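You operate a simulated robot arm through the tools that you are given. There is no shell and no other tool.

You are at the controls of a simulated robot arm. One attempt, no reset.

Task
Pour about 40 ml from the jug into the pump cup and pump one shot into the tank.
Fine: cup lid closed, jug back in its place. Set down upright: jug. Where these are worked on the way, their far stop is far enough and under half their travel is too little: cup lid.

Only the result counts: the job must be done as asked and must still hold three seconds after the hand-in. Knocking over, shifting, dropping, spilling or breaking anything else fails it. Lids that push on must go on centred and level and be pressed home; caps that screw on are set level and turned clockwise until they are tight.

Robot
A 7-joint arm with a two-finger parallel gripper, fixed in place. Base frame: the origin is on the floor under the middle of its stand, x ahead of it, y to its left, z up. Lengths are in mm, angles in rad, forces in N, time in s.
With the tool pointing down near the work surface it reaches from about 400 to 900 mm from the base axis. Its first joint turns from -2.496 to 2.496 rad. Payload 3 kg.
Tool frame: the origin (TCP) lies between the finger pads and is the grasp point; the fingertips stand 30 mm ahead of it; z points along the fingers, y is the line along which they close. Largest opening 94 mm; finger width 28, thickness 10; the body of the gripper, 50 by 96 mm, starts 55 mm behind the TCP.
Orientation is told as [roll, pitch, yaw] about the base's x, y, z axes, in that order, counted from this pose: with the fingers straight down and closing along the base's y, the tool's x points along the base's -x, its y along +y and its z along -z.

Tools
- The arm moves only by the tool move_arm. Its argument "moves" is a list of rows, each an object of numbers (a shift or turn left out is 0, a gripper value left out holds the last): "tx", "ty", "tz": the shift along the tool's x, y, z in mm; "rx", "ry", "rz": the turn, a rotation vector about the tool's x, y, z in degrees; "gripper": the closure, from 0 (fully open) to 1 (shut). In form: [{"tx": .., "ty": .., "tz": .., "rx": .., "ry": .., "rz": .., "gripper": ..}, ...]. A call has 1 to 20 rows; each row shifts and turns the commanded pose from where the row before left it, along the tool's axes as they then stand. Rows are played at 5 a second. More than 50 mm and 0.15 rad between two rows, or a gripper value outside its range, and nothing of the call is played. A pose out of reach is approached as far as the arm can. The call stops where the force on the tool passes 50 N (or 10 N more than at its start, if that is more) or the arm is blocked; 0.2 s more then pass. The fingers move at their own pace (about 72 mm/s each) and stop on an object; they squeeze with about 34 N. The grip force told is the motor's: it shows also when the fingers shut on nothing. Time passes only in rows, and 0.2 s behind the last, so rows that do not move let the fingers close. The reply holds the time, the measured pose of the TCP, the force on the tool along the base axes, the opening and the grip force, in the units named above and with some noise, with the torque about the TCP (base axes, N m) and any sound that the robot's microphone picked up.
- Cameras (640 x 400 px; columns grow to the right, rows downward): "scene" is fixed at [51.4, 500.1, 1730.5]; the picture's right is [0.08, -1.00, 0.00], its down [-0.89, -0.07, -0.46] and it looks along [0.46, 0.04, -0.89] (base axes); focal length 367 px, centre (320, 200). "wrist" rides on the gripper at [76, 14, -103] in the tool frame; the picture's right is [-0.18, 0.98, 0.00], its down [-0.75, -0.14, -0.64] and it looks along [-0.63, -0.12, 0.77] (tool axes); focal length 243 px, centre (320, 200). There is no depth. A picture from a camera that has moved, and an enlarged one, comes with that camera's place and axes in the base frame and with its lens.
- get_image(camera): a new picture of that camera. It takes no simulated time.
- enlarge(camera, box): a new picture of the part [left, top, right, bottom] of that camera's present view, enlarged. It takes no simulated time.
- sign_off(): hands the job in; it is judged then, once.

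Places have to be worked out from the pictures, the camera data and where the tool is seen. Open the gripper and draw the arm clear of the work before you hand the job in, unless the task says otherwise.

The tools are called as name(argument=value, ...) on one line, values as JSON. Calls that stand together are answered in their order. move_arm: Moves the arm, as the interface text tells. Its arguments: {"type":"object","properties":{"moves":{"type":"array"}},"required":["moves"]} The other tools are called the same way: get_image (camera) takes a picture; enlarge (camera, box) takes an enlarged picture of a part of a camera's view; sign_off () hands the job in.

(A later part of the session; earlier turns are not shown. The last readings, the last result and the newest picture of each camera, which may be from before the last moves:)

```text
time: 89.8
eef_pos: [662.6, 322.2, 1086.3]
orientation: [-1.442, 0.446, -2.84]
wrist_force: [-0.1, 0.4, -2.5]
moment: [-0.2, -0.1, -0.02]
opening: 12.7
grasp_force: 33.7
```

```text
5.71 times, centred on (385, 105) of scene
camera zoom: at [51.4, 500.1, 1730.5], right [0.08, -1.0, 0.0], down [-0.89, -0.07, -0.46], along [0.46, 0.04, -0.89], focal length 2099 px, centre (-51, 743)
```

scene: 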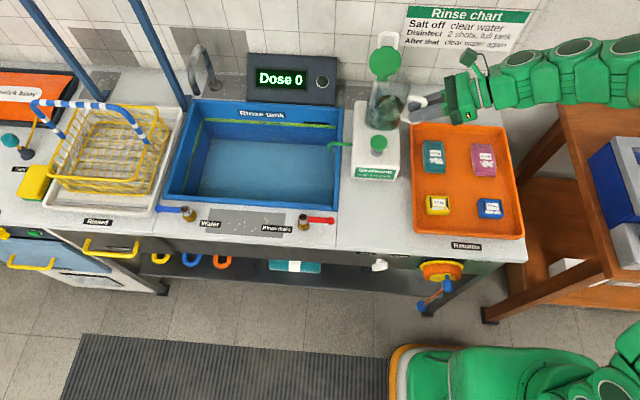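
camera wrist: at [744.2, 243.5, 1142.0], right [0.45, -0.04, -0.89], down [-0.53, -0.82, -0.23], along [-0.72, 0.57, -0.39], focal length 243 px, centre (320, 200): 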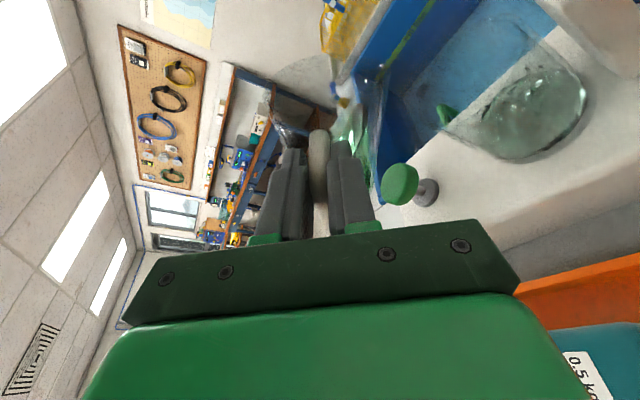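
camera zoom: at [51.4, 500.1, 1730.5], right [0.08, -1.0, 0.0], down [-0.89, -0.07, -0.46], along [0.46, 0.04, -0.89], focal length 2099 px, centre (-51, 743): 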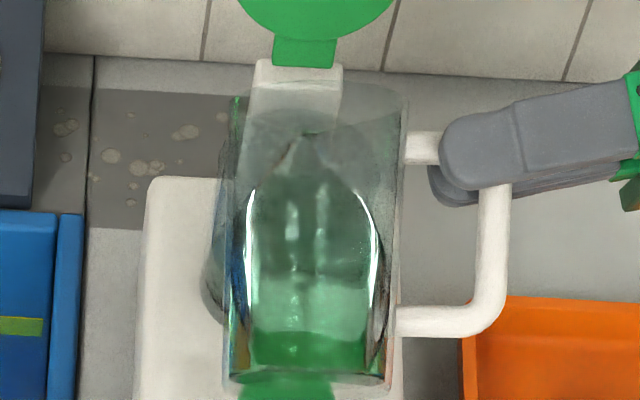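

The stream is entering the cup, but the grip opening has shrunk from 15.3 to 12.7 mm, which suggests the handle is shifting in the fingers. I look at the grip closely before any more time passes.

enlarge(camera="wrist", box=[230, 80, 420, 260])

enlarge(camera="scene", box=[385, 75, 435, 135])

```text
2.22 times, centred on (325, 170) of wrist
camera zoom: at [758.7, 243.3, 1120.1], right [0.28, -0.05, -0.96], down [-0.56, -0.82, -0.12], along [-0.78, 0.57, -0.26], focal length 539 px, centre (309, 267)
```

zoom: 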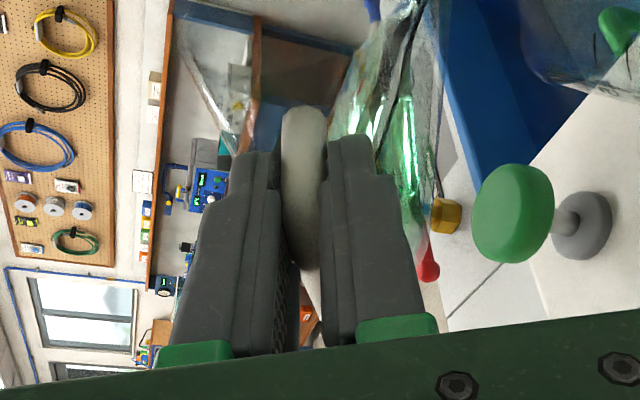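

```text
6.67 times, centred on (410, 105) of scene
camera zoom: at [51.4, 500.1, 1730.5], right [0.08, -1.0, 0.0], down [-0.89, -0.07, -0.46], along [0.46, 0.04, -0.89], focal length 2449 px, centre (-280, 833)
```

zoom: 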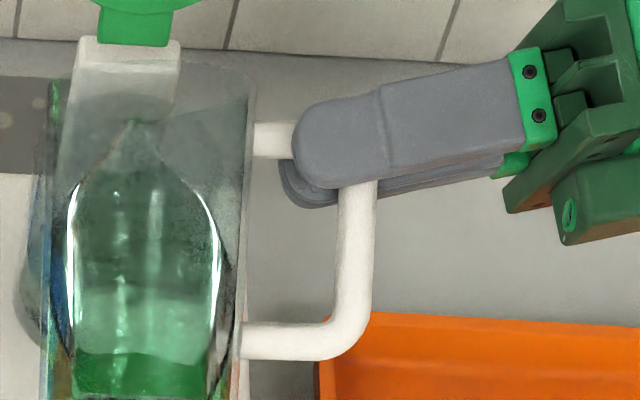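

The finger still covers the handle's corner, and the opening now equals the bar's own 12–13 mm thickness. The handle has simply seated flush between the pads, so the grip is sound and the stream enters the cup centrally. I hold for a moment more.

move_arm(moves=[{"gripper": 1}, {}])

enlarge(camera="wrist", box=[320, 0, 640, 200])

enlarge(camera="scene", box=[350, 70, 420, 140])

```text
time: 90.4
eef_pos: [662.6, 321.1, 1087.7]
orientation: [-1.442, 0.447, -2.84]
wrist_force: [0.3, -0.2, -3.2]
moment: [-0.13, -0.14, 0.0]
opening: 12.9
grasp_force: 33.6
```

```text
2.00 times, centred on (480, 100) of wrist
camera zoom: at [758.7, 243.4, 1120.3], right [0.28, -0.05, -0.96], down [-0.56, -0.82, -0.12], along [-0.78, 0.57, -0.26], focal length 485 px, centre (0, 400)
```

zoom: 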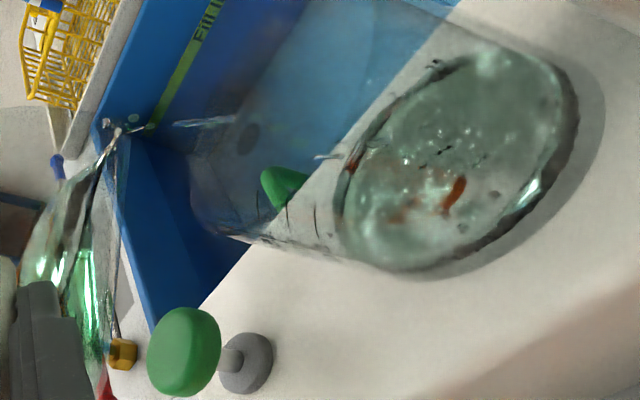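

```text
5.71 times, centred on (385, 105) of scene
camera zoom: at [51.4, 500.1, 1730.5], right [0.08, -1.0, 0.0], down [-0.89, -0.07, -0.46], along [0.46, 0.04, -0.89], focal length 2099 px, centre (-51, 743)
```

zoom: 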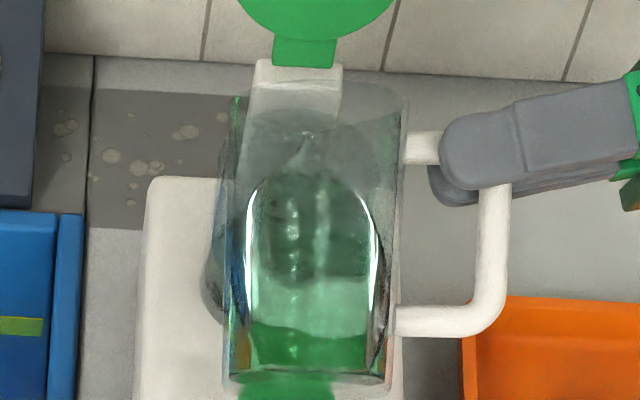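

The flow has again dwindled to drops. I tilt back to 52.5° and read the gauge.

move_arm(moves=[{"ty": -1.71, "tx": -0.6, "tz": 0.37, "rx": -0.679, "rz": -2.535, "gripper": 1}, {"ty": -1.73, "tx": -0.53, "tz": 0.35, "rx": -0.679, "rz": -2.535}, {"ty": -1.76, "tx": -0.45, "tz": 0.33, "rx": -0.679, "rz": -2.535}, {"ty": -1.78, "tx": -0.37, "tz": 0.3, "rx": -0.679, "rz": -2.535}, {}, {}, {}])

enlarge(camera="scene", box=[350, 70, 420, 140])

enlarge(camera="wrist", box=[320, 0, 640, 200])

```text
time: 92.0
eef_pos: [657.8, 321.9, 1090.8]
orientation: [-1.378, 0.62, -2.805]
wrist_force: [0.1, -0.1, -3.1]
moment: [-0.2, -0.11, 0.01]
opening: 12.8
grasp_force: 34.1
```

```text
5.71 times, centred on (385, 105) of scene
camera zoom: at [51.4, 500.1, 1730.5], right [0.08, -1.0, 0.0], down [-0.89, -0.07, -0.46], along [0.46, 0.04, -0.89], focal length 2099 px, centre (-51, 743)
```

zoom: 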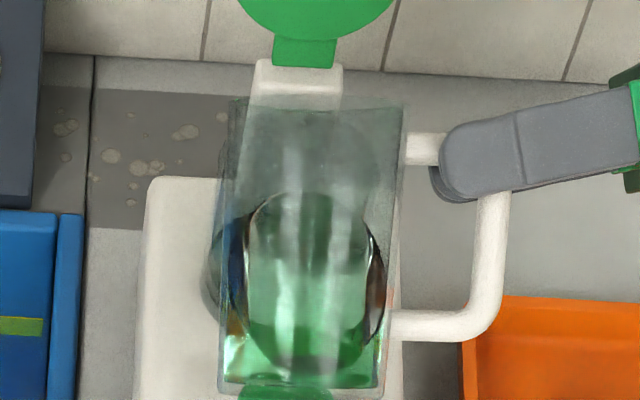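

```text
2.00 times, centred on (480, 100) of wrist
camera zoom: at [746.0, 244.1, 1142.0], right [0.45, -0.04, -0.89], down [-0.52, -0.82, -0.23], along [-0.72, 0.57, -0.39], focal length 485 px, centre (0, 400)
```

zoom: 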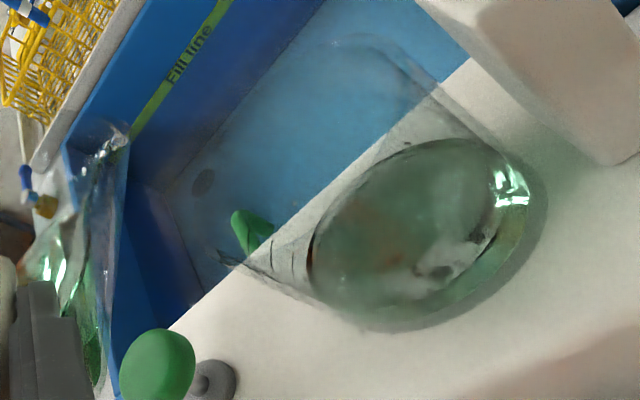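

The gauge now shows a total drop of about 30 px, or roughly 38–40 ml, and the cup's surface has become smooth and clearly deeper. I tilt back, move the jug aside and read the cup.

move_arm(moves=[{"ty": -7.38, "tx": 3.4, "tz": -0.91, "rx": -1.94, "rz": -7.245, "gripper": 1}, {"ty": -6.86, "tx": 4.3, "tz": -1.15, "rx": -1.94, "rz": -7.245}, {"ty": -6.22, "tx": 5.1, "tz": -1.37, "rx": -1.94, "rz": -7.245}, {}, {}, {"tx": -3, "tz": -11}, {"tx": -6.5, "tz": -24}, {"tx": -8, "tz": -29}, {"tx": -7, "tz": -26}, {"tx": -4, "tz": -16}, {}])

enlarge(camera="scene", box=[366, 106, 382, 128])

get_image(camera="wrist")

get_image(camera="scene")

```text
time: 94.4
eef_pos: [654.7, 212.2, 1113.8]
orientation: [-1.155, 0.983, -2.643]
wrist_force: [-1.2, -0.7, -2.1]
moment: [-0.19, -0.07, -0.03]
opening: 12.8
grasp_force: 33.9
```

```text
16.00 times, centred on (374, 117) of scene
camera zoom: at [51.4, 500.1, 1730.5], right [0.08, -1.0, 0.0], down [-0.89, -0.07, -0.46], along [0.46, 0.04, -0.89], focal length 5877 px, centre (-544, 1528)
```

zoom: 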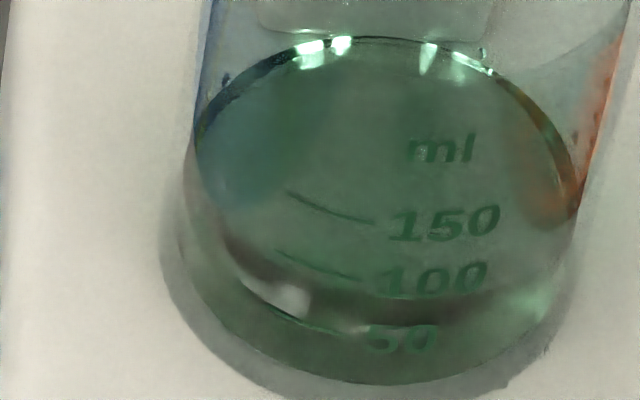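

```text
taken
camera wrist: at [716.4, 133.9, 1194.2], right [0.76, -0.04, -0.65], down [-0.4, -0.82, -0.41], along [-0.52, 0.57, -0.64], focal length 243 px, centre (320, 200)
```

wrist: 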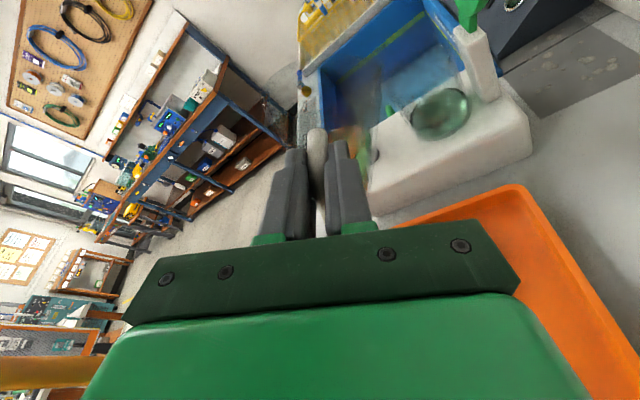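

```text
taken
```

scene: 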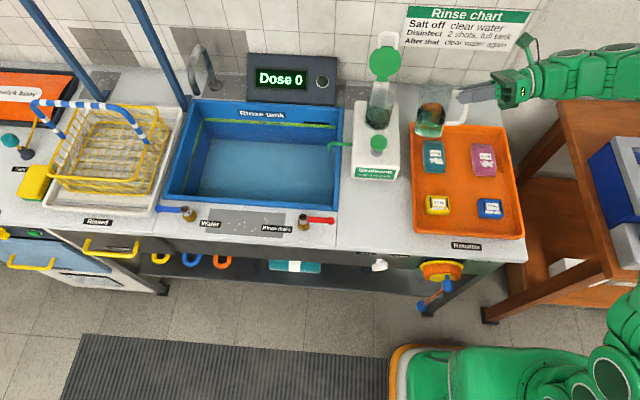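

The cup is smooth again with its level at the 50 tick. The second pour raised it about 4.5 mm (16 ml), which matches the jug gauge. Combined with the first pour, my estimate is 31–41 ml in total. To pin it down I set the jug on its spot without releasing it and compare its rest level with the first picture.

move_arm(moves=[{"rx": -1.94, "rz": -7.245, "gripper": 1}, {"rx": -1.94, "rz": -7.245}, {"rx": -1.94, "rz": -7.245}, {"rx": -1.94, "rz": -7.245}, {}, {"ty": -15, "tx": 2.3, "tz": 8.7}, {"ty": -25, "tx": 3.9, "tz": 14.6}, {"ty": -27, "tx": 4.2, "tz": 15.7}, {"ty": -27, "tx": 4.2, "tz": 15.7}, {"ty": -27, "tx": 4.2, "tz": 15.7}, {"ty": -27, "tx": 4.2, "tz": 15.7}, {"ty": -27, "tx": 4.2, "tz": 15.7}, {"ty": -27, "tx": 4.2, "tz": 15.1}, {}])

get_image(camera="wrist")

enlarge(camera="scene", box=[340, 100, 500, 230])

```text
time: 97.4
eef_pos: [450.1, 329.7, 1117.8]
orientation: [-0.025, 1.308, -1.582]
wrist_force: [-0.8, 0.4, -3.0]
moment: [-0.14, 0.01, 0.05]
opening: 12.9
grasp_force: 34.6
```

```text
taken
camera wrist: at [465.2, 252.1, 1218.2], right [0.98, -0.04, -0.18], down [-0.14, -0.82, -0.56], along [-0.13, 0.58, -0.81], focal length 243 px, centre (320, 200)
```

wrist: 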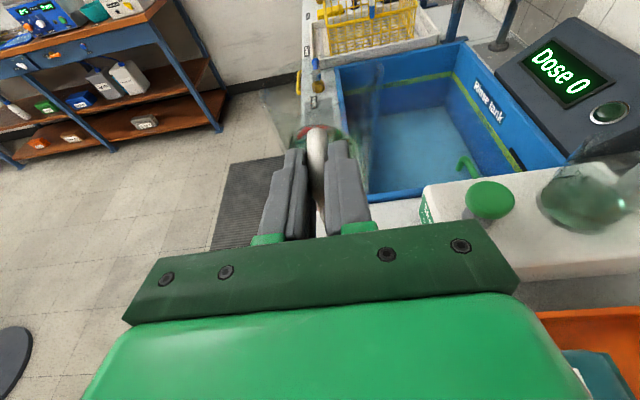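

```text
3.08 times, centred on (420, 165) of scene
camera zoom: at [51.4, 500.1, 1730.5], right [0.08, -1.0, 0.0], down [-0.89, -0.07, -0.46], along [0.46, 0.04, -0.89], focal length 1130 px, centre (12, 308)
```

zoom: 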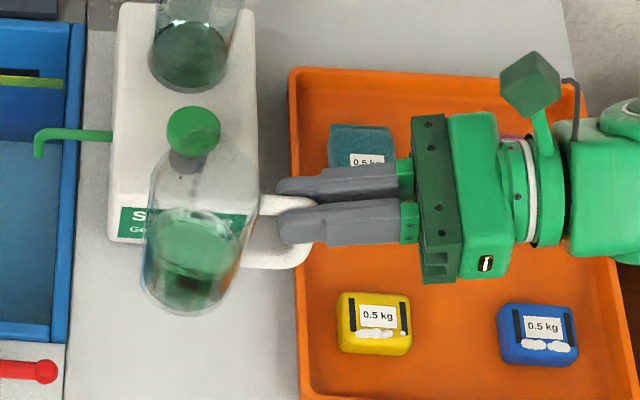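

The jug is upright over its place. I lower it to just above the counter.

move_arm(moves=[{"tx": -21.1, "tz": 6.26, "ty": 0.4, "gripper": 1}, {"tx": -21.1, "tz": 6.26, "ty": 0.4}, {"tx": -21.1, "tz": 6.26, "ty": 0.4}, {"tx": -21.1, "tz": 6.26, "ty": 0.4}, {"tx": -21.1, "tz": 6.26, "ty": 0.4}, {"tx": -19, "tz": 5.7, "ty": 0.3}, {"tx": -14, "tz": 3.8}, {"tx": -6, "tz": 1.6}, {}])

enlarge(camera="scene", box=[350, 175, 410, 235])

```text
time: 99.4
eef_pos: [451.5, 334.9, 965.3]
orientation: [-0.023, 1.309, -1.582]
wrist_force: [0.0, 0.8, -2.5]
moment: [-0.21, 0.01, 0.01]
opening: 12.6
grasp_force: 34.1
```

```text
6.67 times, centred on (380, 205) of scene
camera zoom: at [51.4, 500.1, 1730.5], right [0.08, -1.0, 0.0], down [-0.89, -0.07, -0.46], along [0.46, 0.04, -0.89], focal length 2449 px, centre (-80, 167)
```

zoom: 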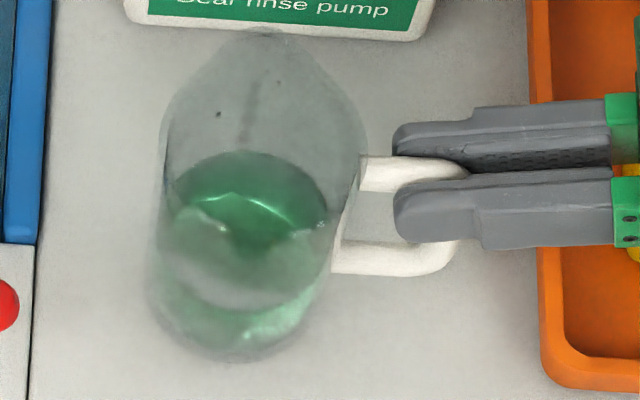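

The jug hangs about 8 mm too far in +y, because it shifted slightly when the handle seated, and about 3 mm low in x. I correct both and lower it to touch the counter.

move_arm(moves=[{"ty": 3, "tx": -5.0, "tz": -7.1, "gripper": 1}, {"tx": -1.93, "tz": 0.52}, {"tx": -1.45, "tz": 0.39}, {}, {}])

enlarge(camera="scene", box=[350, 175, 410, 235])

```text
time: 100.6
eef_pos: [453.9, 327.5, 961.4]
orientation: [-0.025, 1.308, -1.584]
wrist_force: [0.2, -0.3, -0.1]
moment: [0.03, -0.03, 0.0]
opening: 12.8
grasp_force: 33.9
```

```text
6.67 times, centred on (380, 205) of scene
camera zoom: at [51.4, 500.1, 1730.5], right [0.08, -1.0, 0.0], down [-0.89, -0.07, -0.46], along [0.46, 0.04, -0.89], focal length 2449 px, centre (-80, 167)
```

zoom: 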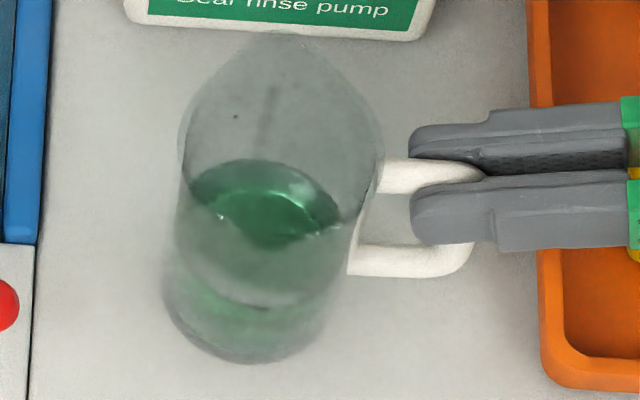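

The jug is resting on its spot with zero load on the hand. The liquid may still be settling, so I wait a couple of seconds and look again.

move_arm(moves=[{"gripper": 1}, {}, {}, {}, {}, {}, {}, {}, {}, {}, {}, {}])

enlarge(camera="scene", box=[350, 175, 410, 235])

enlarge(camera="scene", box=[366, 106, 382, 128])

```text
time: 103.2
eef_pos: [454.3, 327.4, 959.9]
orientation: [-0.025, 1.309, -1.586]
wrist_force: [1.3, -1.4, -0.4]
moment: [0.11, -0.09, -0.07]
opening: 12.7
grasp_force: 33.6
```

```text
6.67 times, centred on (380, 205) of scene
camera zoom: at [51.4, 500.1, 1730.5], right [0.08, -1.0, 0.0], down [-0.89, -0.07, -0.46], along [0.46, 0.04, -0.89], focal length 2449 px, centre (-80, 167)
```

zoom: 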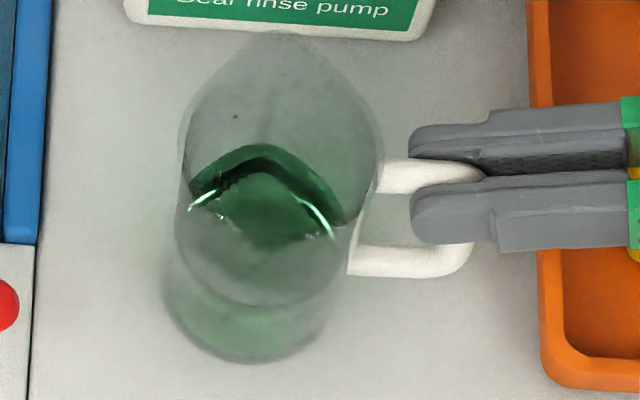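

```text
16.00 times, centred on (374, 117) of scene
camera zoom: at [51.4, 500.1, 1730.5], right [0.08, -1.0, 0.0], down [-0.89, -0.07, -0.46], along [0.46, 0.04, -0.89], focal length 5877 px, centre (-544, 1528)
```

zoom: 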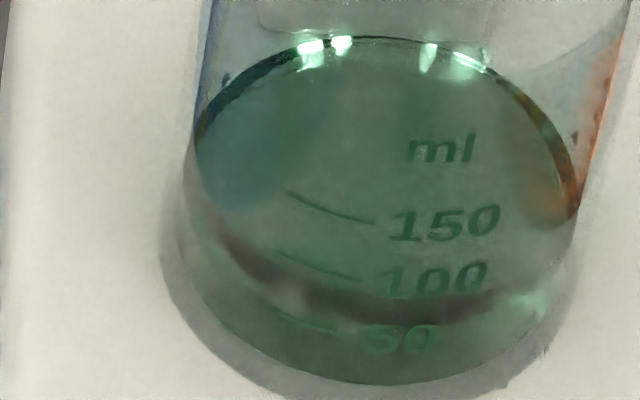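

Once settled, the jug level is about 8–10 px below the original, and the cup is smooth at the 50 tick. I check that nothing has ended up outside the cup by zooming on the pump top, the counter and the tank.

enlarge(camera="scene", box=[330, 90, 420, 190])

enlarge(camera="scene", box=[170, 90, 350, 220])

enlarge(camera="scene", box=[340, 150, 420, 240])

```text
4.00 times, centred on (375, 140) of scene
camera zoom: at [51.4, 500.1, 1730.5], right [0.08, -1.0, 0.0], down [-0.89, -0.07, -0.46], along [0.46, 0.04, -0.89], focal length 1469 px, centre (100, 440)
```

zoom: 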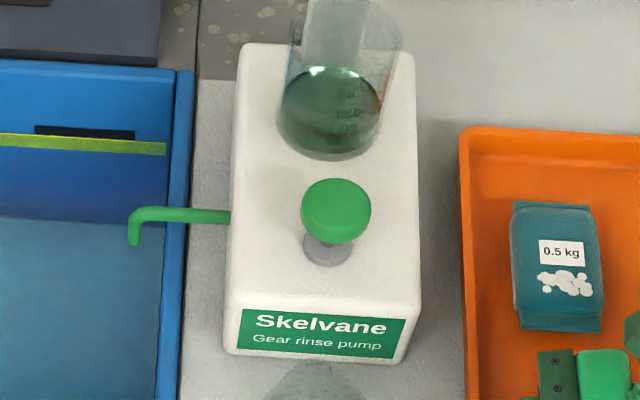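

```text
3.08 times, centred on (260, 155) of scene
camera zoom: at [51.4, 500.1, 1730.5], right [0.08, -1.0, 0.0], down [-0.89, -0.07, -0.46], along [0.46, 0.04, -0.89], focal length 1130 px, centre (505, 338)
```

zoom: 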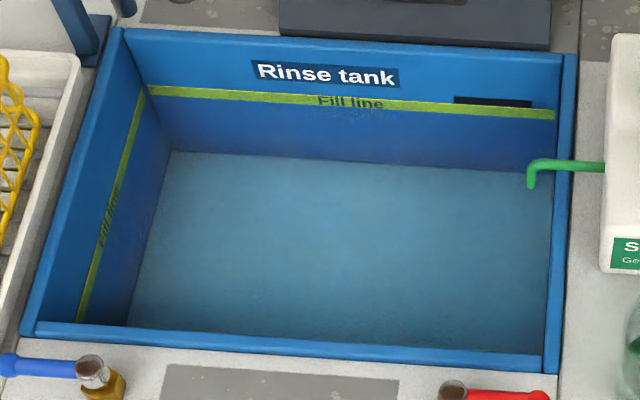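

```text
4.44 times, centred on (380, 195) of scene
camera zoom: at [51.4, 500.1, 1730.5], right [0.08, -1.0, 0.0], down [-0.89, -0.07, -0.46], along [0.46, 0.04, -0.89], focal length 1632 px, centre (53, 222)
```

zoom: 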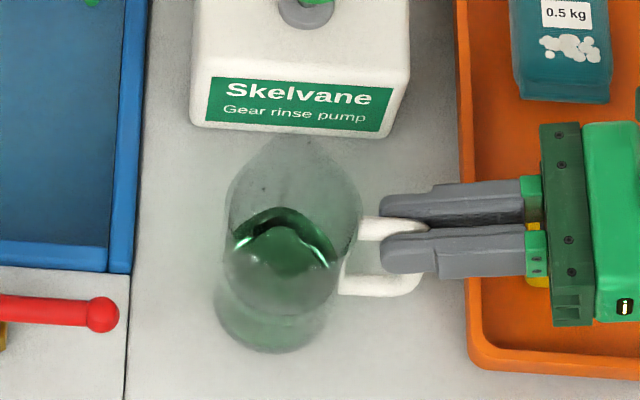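

Everything around is clean. I release the jug, back off, and take the same low side view of the cup as before for a direct comparison.

move_arm(moves=[{"gripper": 0}, {"gripper": 0}, {"gripper": 0}, {"gripper": 0}, {"tz": -20}, {"tz": -30}, {"tz": -30}, {"tx": 20, "gripper": 1}, {"tx": 30, "gripper": 1}, {}])

enlarge(camera="scene", box=[350, 175, 410, 235])

```text
time: 105.4
eef_pos: [455.8, 264.1, 1031.8]
orientation: [-0.026, 1.31, -1.586]
wrist_force: [-0.4, -0.6, -0.3]
moment: [0.0, 0.01, -0.05]
opening: 0.0
grasp_force: 16.7
```

```text
6.67 times, centred on (380, 205) of scene
camera zoom: at [51.4, 500.1, 1730.5], right [0.08, -1.0, 0.0], down [-0.89, -0.07, -0.46], along [0.46, 0.04, -0.89], focal length 2449 px, centre (-80, 167)
```

zoom: 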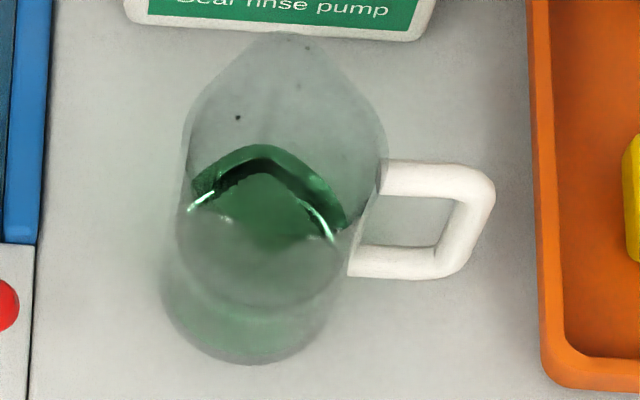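

The jug stands in place. Now I go to the low side-view pose to compare the cup with the earlier shots.

move_arm(moves=[{"ry": 7.5, "gripper": 1}, {"ry": 7.5}, {"ty": 39.1, "tz": -5.7}, {"ty": 39.1, "tz": -5.7}, {"ty": 39.1, "tz": -5.7}, {"ty": 39.1, "tz": -5.7}, {"ty": 39.1, "tz": -5.7}, {"ty": 39.1, "tz": -5.7}, {"ty": 39.1, "tz": -5.7}, {"tx": -23}, {"tx": -23}, {"tx": -23}, {}])

enlarge(camera="wrist", box=[270, 60, 345, 135])

enlarge(camera="wrist", box=[50, 100, 200, 220])

```text
time: 108.2
eef_pos: [731.2, 223.8, 961.2]
orientation: [-1.504, 1.563, -3.066]
wrist_force: [0.1, -0.2, 0.6]
moment: [-0.03, 0.01, 0.02]
opening: 0.0
grasp_force: 33.1
```

```text
5.33 times, centred on (308, 98) of wrist
camera zoom: at [745.2, 122.6, 1037.7], right [0.98, 0.01, -0.19], down [-0.14, -0.64, -0.75], along [-0.13, 0.77, -0.63], focal length 1294 px, centre (387, 747)
```

zoom: 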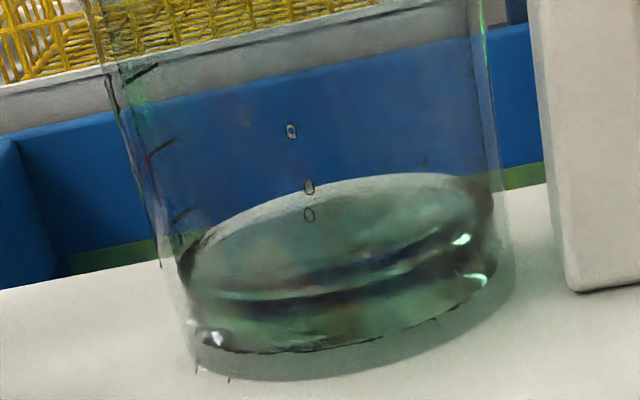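

```text
3.33 times, centred on (125, 160) of wrist
camera zoom: at [745.2, 122.6, 1037.7], right [0.98, 0.01, -0.19], down [-0.14, -0.64, -0.75], along [-0.13, 0.77, -0.63], focal length 809 px, centre (970, 333)
```

zoom: 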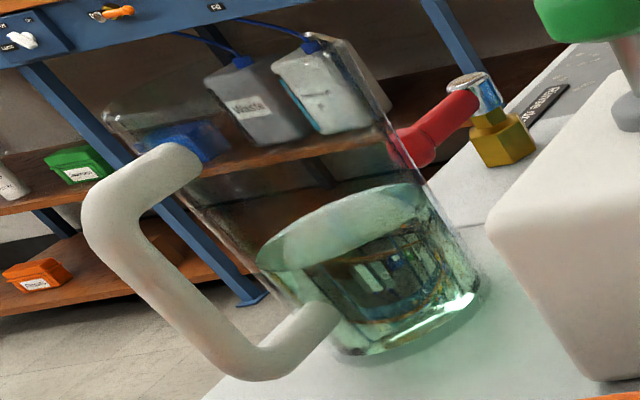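

The cup is calm here, with the level at z≈954 and a depth of about 11 mm, roughly 40 ml by geometry. For a like-for-like comparison with the untouched cup I return to the very first side-view pose.

move_arm(moves=[{"tx": 23, "gripper": 1}, {"tx": 23}, {"tx": 22}, {"ty": -34, "tz": 16.3}, {"ty": -34, "tz": 16.3}, {"ty": -34, "tz": 16.7}, {"ry": -5}, {"ry": -5}, {}])

enlarge(camera="wrist", box=[310, 30, 510, 190])

enlarge(camera="wrist", box=[130, 120, 270, 260])

```text
time: 110.2
eef_pos: [628.0, 273.6, 1028.6]
orientation: [-0.039, 1.394, -1.598]
wrist_force: [0.3, 0.0, 0.0]
moment: [0.0, 0.02, -0.01]
opening: 0.0
grasp_force: 33.5
```

```text
2.50 times, centred on (410, 110) of wrist
camera zoom: at [643.3, 187.3, 1122.2], right [0.98, -0.02, -0.19], down [-0.14, -0.77, -0.63], along [-0.13, 0.64, -0.75], focal length 606 px, centre (95, 425)
```

zoom: 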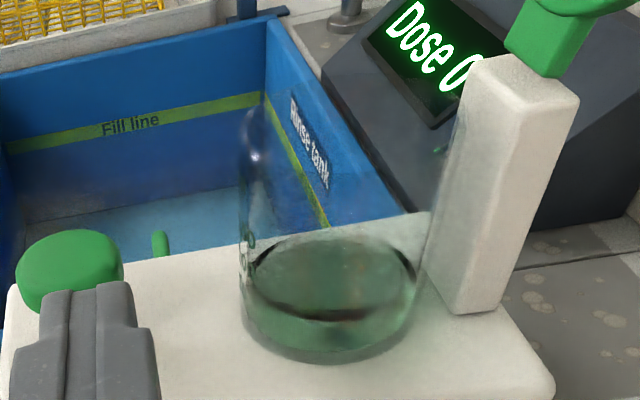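

```text
2.86 times, centred on (200, 190) of wrist
camera zoom: at [643.3, 187.3, 1122.2], right [0.98, -0.02, -0.19], down [-0.14, -0.77, -0.63], along [-0.13, 0.64, -0.75], focal length 693 px, centre (663, 229)
```

zoom: 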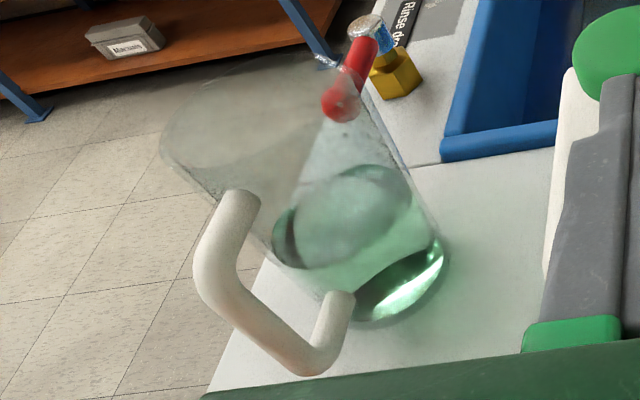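

Against the untouched picture, the jug is down about 5 mm (roughly 18 ml). The cup's level reads about 18 ml against its tick spacing, 45 px below the 50 tick with 70 px per 50 ml. Two of my three gauges, along with the thin, short streams, therefore point to about 18 ml poured, with roughly 20 ml to go, so I return to the jug for another careful pour.

move_arm(moves=[{"ry": -5, "gripper": 0}, {"ty": -34.9, "tx": -10.5, "tz": -2.1}, {"ty": -34.9, "tx": -10.5, "tz": -2.1}, {"ty": -34.9, "tx": -10.5, "tz": -2.1}, {"ty": -34.9, "tx": -10.5, "tz": -2.1}, {"ty": -34.9, "tx": -10.5, "tz": -2.1}, {}])

get_image(camera="wrist")

enlarge(camera="scene", box=[366, 106, 382, 128])

```text
time: 111.8
eef_pos: [453.8, 248.9, 979.2]
orientation: [-0.022, 1.306, -1.582]
wrist_force: [0.2, 0.3, -0.3]
moment: [0.03, -0.03, 0.05]
opening: 94.0
grasp_force: 0.1
```

```text
taken
camera wrist: at [467.7, 170.7, 1080.2], right [0.98, -0.04, -0.18], down [-0.14, -0.82, -0.56], along [-0.13, 0.57, -0.81], focal length 243 px, centre (320, 200)
```

wrist: 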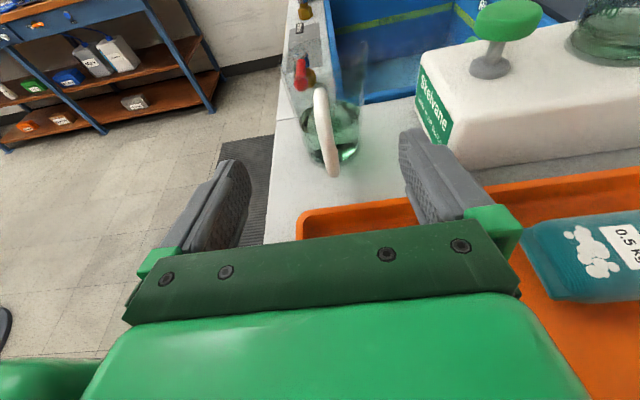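

```text
16.00 times, centred on (374, 117) of scene
camera zoom: at [51.4, 500.1, 1730.5], right [0.08, -1.0, 0.0], down [-0.89, -0.07, -0.46], along [0.46, 0.04, -0.89], focal length 5877 px, centre (-544, 1528)
```

zoom: 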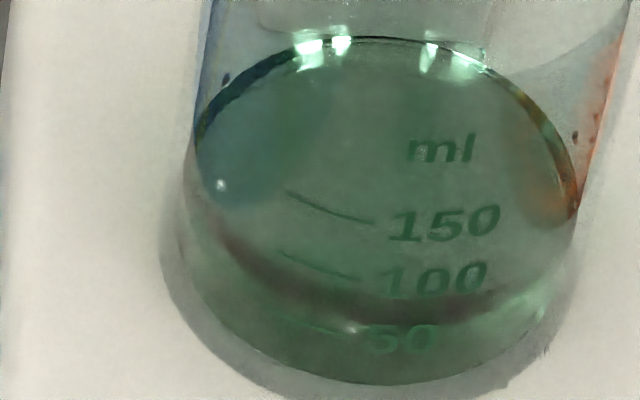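

From this pose I have an earlier picture taken after the first pour, so I take the same zoom of the jug for a level comparison before deciding how much more to pour.

enlarge(camera="wrist", box=[240, 0, 420, 170])

enlarge(camera="wrist", box=[280, 60, 380, 180])

enlarge(camera="scene", box=[360, 180, 400, 230])

```text
2.35 times, centred on (330, 85) of wrist
camera zoom: at [467.7, 170.7, 1080.2], right [0.98, -0.04, -0.18], down [-0.14, -0.82, -0.56], along [-0.13, 0.57, -0.81], focal length 571 px, centre (296, 471)
```

zoom: 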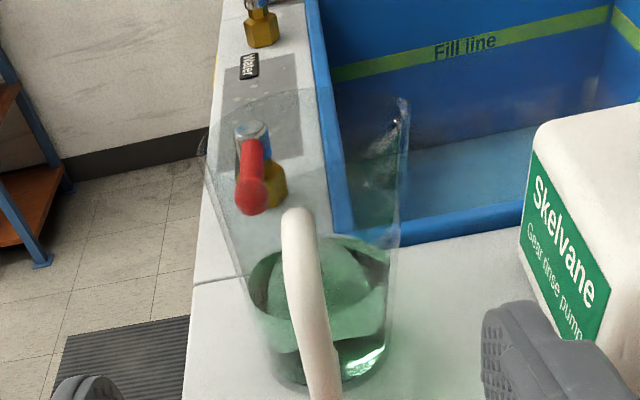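

```text
3.33 times, centred on (330, 120) of wrist
camera zoom: at [467.7, 170.7, 1080.2], right [0.98, -0.04, -0.18], down [-0.14, -0.82, -0.56], along [-0.13, 0.57, -0.81], focal length 809 px, centre (287, 467)
```

zoom: 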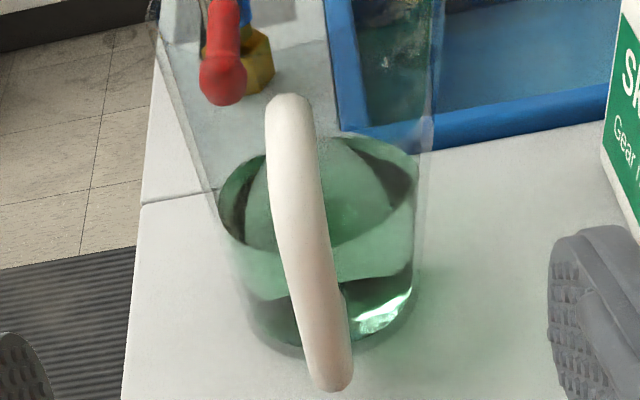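

```text
8.00 times, centred on (380, 205) of scene
camera zoom: at [51.4, 500.1, 1730.5], right [0.08, -1.0, 0.0], down [-0.89, -0.07, -0.46], along [0.46, 0.04, -0.89], focal length 2938 px, centre (-160, 160)
```

zoom: 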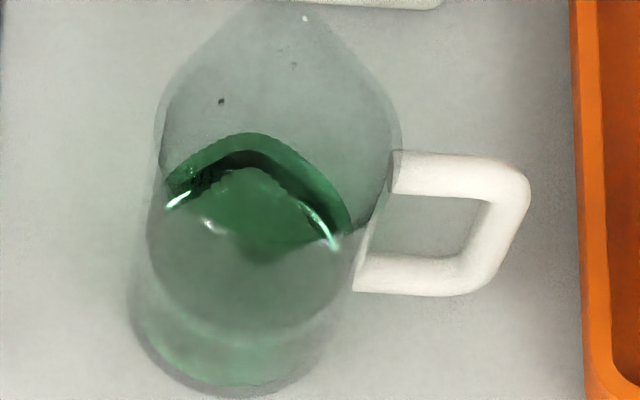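

My estimates of the total so far range from about 18 to 39 ml, centred near 28–30. An extra 10–11 ml (about +2° beyond the 63° equilibrium) is the best-centred choice. The handle is aligned at x≈453.5, so I advance and regrip where the pads sit flush.

move_arm(moves=[{"tz": 27, "tx": 0.57}, {"tz": 27, "tx": 0.57}, {"tz": 18, "tx": 0.4}, {"tz": 8.8, "tx": 0.2}, {"gripper": 1}, {"gripper": 1}, {"gripper": 1}, {"gripper": 1}, {"gripper": 1}])

enlarge(camera="scene", box=[350, 160, 430, 240])

get_image(camera="wrist")

```text
time: 113.8
eef_pos: [452.0, 326.5, 961.3]
orientation: [-0.025, 1.308, -1.585]
wrist_force: [0.4, 0.2, 1.3]
moment: [0.08, -0.02, -0.01]
opening: 12.5
grasp_force: 33.9
```

```text
5.00 times, centred on (390, 200) of scene
camera zoom: at [51.4, 500.1, 1730.5], right [0.08, -1.0, 0.0], down [-0.89, -0.07, -0.46], along [0.46, 0.04, -0.89], focal length 1836 px, centre (-30, 200)
```

zoom: 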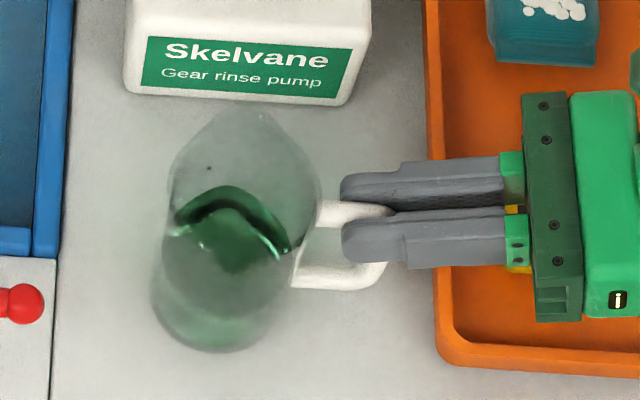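

```text
taken
camera wrist: at [466.4, 247.8, 1062.4], right [0.98, -0.04, -0.18], down [-0.14, -0.82, -0.56], along [-0.13, 0.58, -0.81], focal length 243 px, centre (320, 200)
```

wrist: 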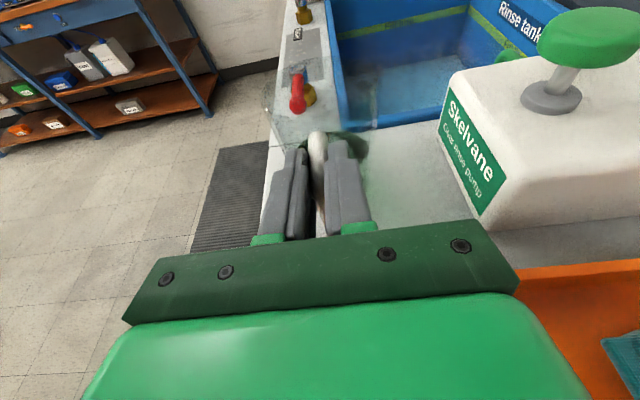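

It is flush at 12.5 mm. I lift, raise and carry the jug to the cup.

move_arm(moves=[{"tx": 4.8, "tz": -1.3, "gripper": 1}, {"tx": 9.7, "tz": -2.6}, {"tx": 19.3, "tz": -5.2}, {"tx": 23.2, "tz": -6.2}, {"tx": 23.2, "tz": -6.2}, {"tx": 23.2, "tz": -6.2}, {"tx": 23.2, "tz": -6.2}, {"tx": 23.2, "tz": -6.2}, {"ty": 12, "tx": -0.42, "tz": -1.58}, {"ty": 22, "tx": -0.42, "tz": -1.58}, {"ty": 25, "tx": -0.42, "tz": -1.58}, {"ty": 26, "tx": -0.42, "tz": -1.58}, {"ty": 26, "tx": -0.42, "tz": -1.58}, {"ty": 24, "tx": -0.42, "tz": -1.58}, {"ty": 15, "tx": -0.42, "tz": -1.58}, {}, {}])

get_image(camera="wrist")

enlarge(camera="scene", box=[340, 60, 460, 190])

```text
time: 117.4
eef_pos: [603.3, 318.4, 1115.4]
orientation: [-0.024, 1.307, -1.585]
wrist_force: [0.7, 0.1, -2.0]
moment: [-0.12, 0.03, 0.0]
opening: 12.6
grasp_force: 34.3
```

```text
taken
camera wrist: at [618.4, 238.7, 1215.8], right [0.98, -0.04, -0.18], down [-0.14, -0.82, -0.56], along [-0.13, 0.58, -0.81], focal length 243 px, centre (320, 200)
```

wrist: 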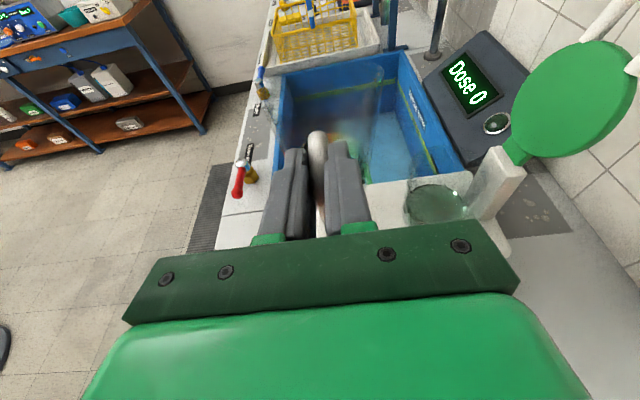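

```text
3.08 times, centred on (400, 125) of scene
camera zoom: at [51.4, 500.1, 1730.5], right [0.08, -1.0, 0.0], down [-0.89, -0.07, -0.46], along [0.46, 0.04, -0.89], focal length 1130 px, centre (74, 431)
```

zoom: 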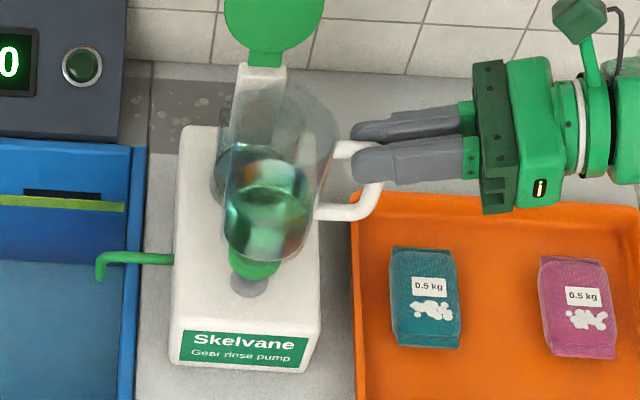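

I tilt to 45° with the same path, adding a small y correction for the longer lever of this grip.

move_arm(moves=[{"ty": 5.56, "tx": -0.84, "tz": -0.4, "rx": 1.294, "rz": 4.83, "gripper": 1}, {"ty": 5.6, "tx": -0.36, "tz": -0.53, "rx": 1.294, "rz": 4.83}, {"ty": 5.6, "tx": 0.11, "tz": -0.65, "rx": 1.294, "rz": 4.83}, {"ty": 5.55, "tx": 0.58, "tz": -0.78, "rx": 1.294, "rz": 4.83}, {"ty": 5.46, "tx": 1.04, "tz": -0.9, "rx": 1.294, "rz": 4.83}, {"ty": 5.33, "tx": 1.5, "tz": -1.02, "rx": 1.294, "rz": 4.83}, {"ty": 5.16, "tx": 1.94, "tz": -1.14, "rx": 1.294, "rz": 4.83}, {"ty": 4.96, "tx": 2.37, "tz": -1.26, "rx": 1.294, "rz": 4.83}, {"ty": 4.71, "tx": 2.77, "tz": -1.37, "rx": 1.294, "rz": 4.83}, {}, {}, {}])

enlarge(camera="scene", box=[350, 70, 420, 140])

enlarge(camera="wrist", box=[320, 0, 640, 200])

```text
time: 120.0
eef_pos: [653.0, 311.8, 1108.1]
orientation: [-1.321, 0.746, -2.771]
wrist_force: [0.2, 0.0, -2.6]
moment: [-0.19, -0.09, 0.0]
opening: 12.6
grasp_force: 34.4
```

```text
5.71 times, centred on (385, 105) of scene
camera zoom: at [51.4, 500.1, 1730.5], right [0.08, -1.0, 0.0], down [-0.89, -0.07, -0.46], along [0.46, 0.04, -0.89], focal length 2099 px, centre (-51, 743)
```

zoom: 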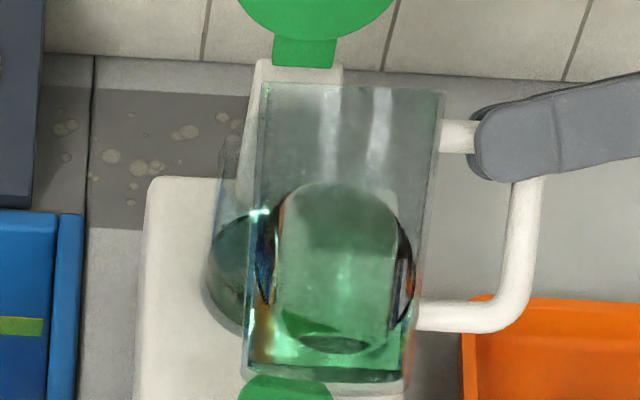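

```text
2.00 times, centred on (480, 100) of wrist
camera zoom: at [734.4, 233.6, 1169.9], right [0.56, -0.04, -0.82], down [-0.49, -0.82, -0.29], along [-0.66, 0.57, -0.48], focal length 485 px, centre (0, 400)
```

zoom: 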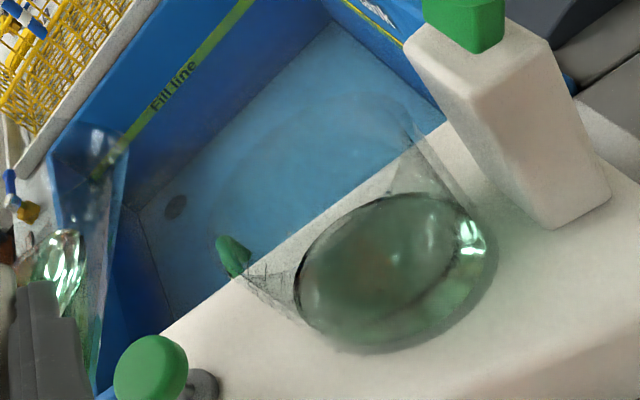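

The jug is steady at 45°. I continue to 63°, the previous stopping angle, in small steps and look for flow.

move_arm(moves=[{"ty": 4.38, "tx": -2.73, "tz": 1.84, "rx": 0.647, "rz": 2.415, "gripper": 1}, {"ty": 4.52, "tx": -2.54, "tz": 1.79, "rx": 0.647, "rz": 2.415}, {"ty": 4.64, "tx": -2.35, "tz": 1.73, "rx": 0.647, "rz": 2.415}, {"ty": 1.98, "tx": 0.27, "tz": -0.07, "rx": 0.647, "rz": 2.415}, {"ty": 1.97, "tx": 0.36, "tz": -0.1, "rx": 0.647, "rz": 2.415}, {"ty": 1.95, "tx": 0.44, "tz": -0.12, "rx": 0.647, "rz": 2.415}, {"ty": 0.5, "tx": 0.84, "tz": -0.22, "rx": 0.388, "rz": 1.449}, {"ty": 0.48, "tx": 0.85, "tz": -0.23, "rx": 0.388, "rz": 1.449}, {}])

enlarge(camera="wrist", box=[320, 0, 640, 200])

enlarge(camera="scene", box=[350, 70, 420, 140])

```text
time: 122.0
eef_pos: [661.8, 315.0, 1089.4]
orientation: [-1.441, 0.446, -2.841]
wrist_force: [-0.1, 0.6, -2.4]
moment: [-0.14, -0.14, -0.01]
opening: 12.8
grasp_force: 33.9
```

```text
2.00 times, centred on (480, 100) of wrist
camera zoom: at [757.8, 237.1, 1121.8], right [0.28, -0.05, -0.96], down [-0.56, -0.82, -0.12], along [-0.78, 0.57, -0.26], focal length 485 px, centre (0, 400)
```

zoom: 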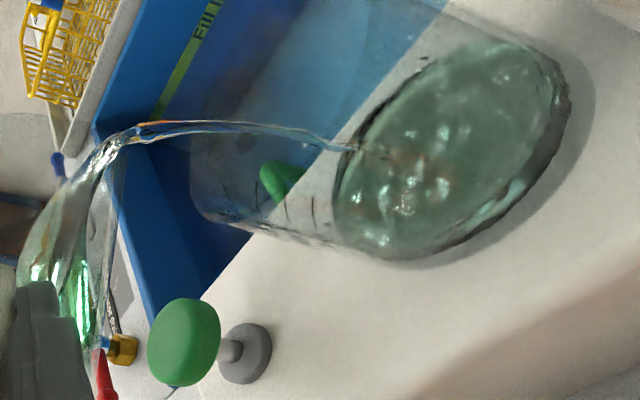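

```text
5.71 times, centred on (385, 105) of scene
camera zoom: at [51.4, 500.1, 1730.5], right [0.08, -1.0, 0.0], down [-0.89, -0.07, -0.46], along [0.46, 0.04, -0.89], focal length 2099 px, centre (-51, 743)
```

zoom: 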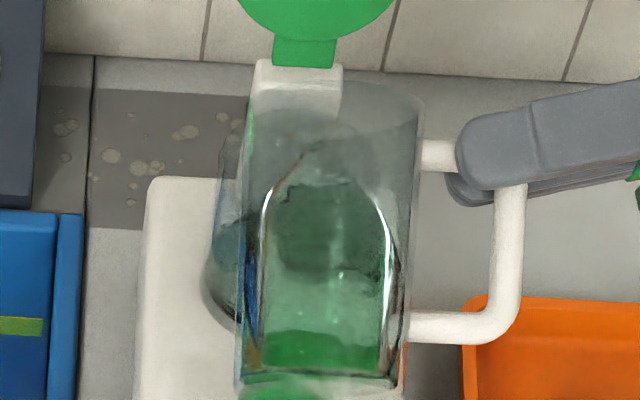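

A steady stream is now entering the middle of the cup. I give it one more short interval and then check.

move_arm(moves=[{"gripper": 1}])

enlarge(camera="wrist", box=[320, 0, 640, 200])

```text
time: 122.4
eef_pos: [661.1, 313.7, 1088.9]
orientation: [-1.44, 0.446, -2.84]
wrist_force: [-0.3, 0.3, -1.6]
moment: [-0.15, -0.11, -0.02]
opening: 12.4
grasp_force: 33.7
```

```text
2.00 times, centred on (480, 100) of wrist
camera zoom: at [757.8, 237.2, 1121.8], right [0.28, -0.05, -0.96], down [-0.56, -0.82, -0.12], along [-0.78, 0.57, -0.26], focal length 485 px, centre (0, 400)
```

zoom: 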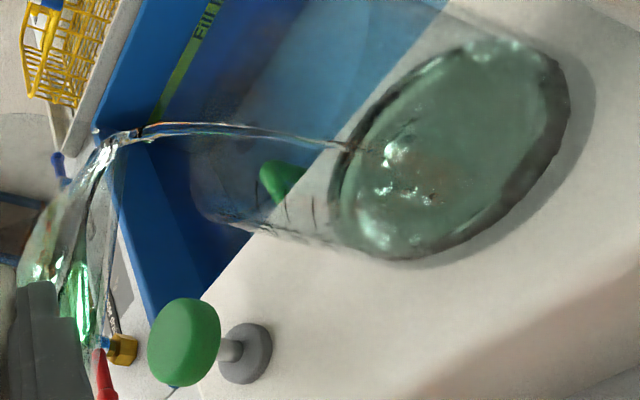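

The stream is still steady and slightly thinner. I give it one more short interval.

move_arm(moves=[{"gripper": 1}])

enlarge(camera="wrist", box=[320, 0, 640, 200])

enlarge(camera="scene", box=[350, 70, 420, 140])

```text
time: 122.8
eef_pos: [662.0, 315.1, 1089.2]
orientation: [-1.442, 0.446, -2.842]
wrist_force: [-0.4, -0.3, -2.5]
moment: [-0.16, -0.09, 0.04]
opening: 12.8
grasp_force: 33.8
```

```text
2.00 times, centred on (480, 100) of wrist
camera zoom: at [757.8, 237.2, 1121.8], right [0.28, -0.05, -0.96], down [-0.56, -0.82, -0.12], along [-0.78, 0.57, -0.26], focal length 485 px, centre (0, 400)
```

zoom: 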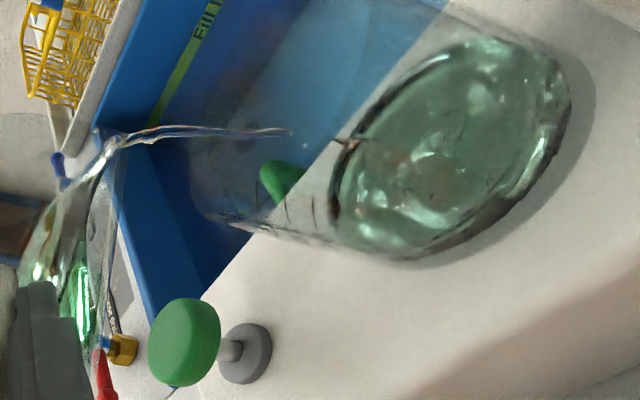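

```text
5.71 times, centred on (385, 105) of scene
camera zoom: at [51.4, 500.1, 1730.5], right [0.08, -1.0, 0.0], down [-0.89, -0.07, -0.46], along [0.46, 0.04, -0.89], focal length 2099 px, centre (-51, 743)
```

zoom: 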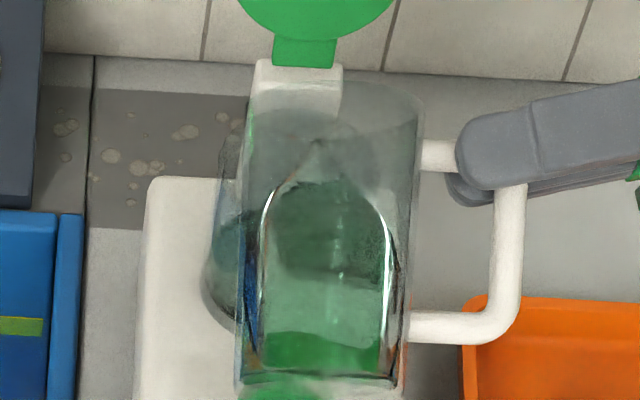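

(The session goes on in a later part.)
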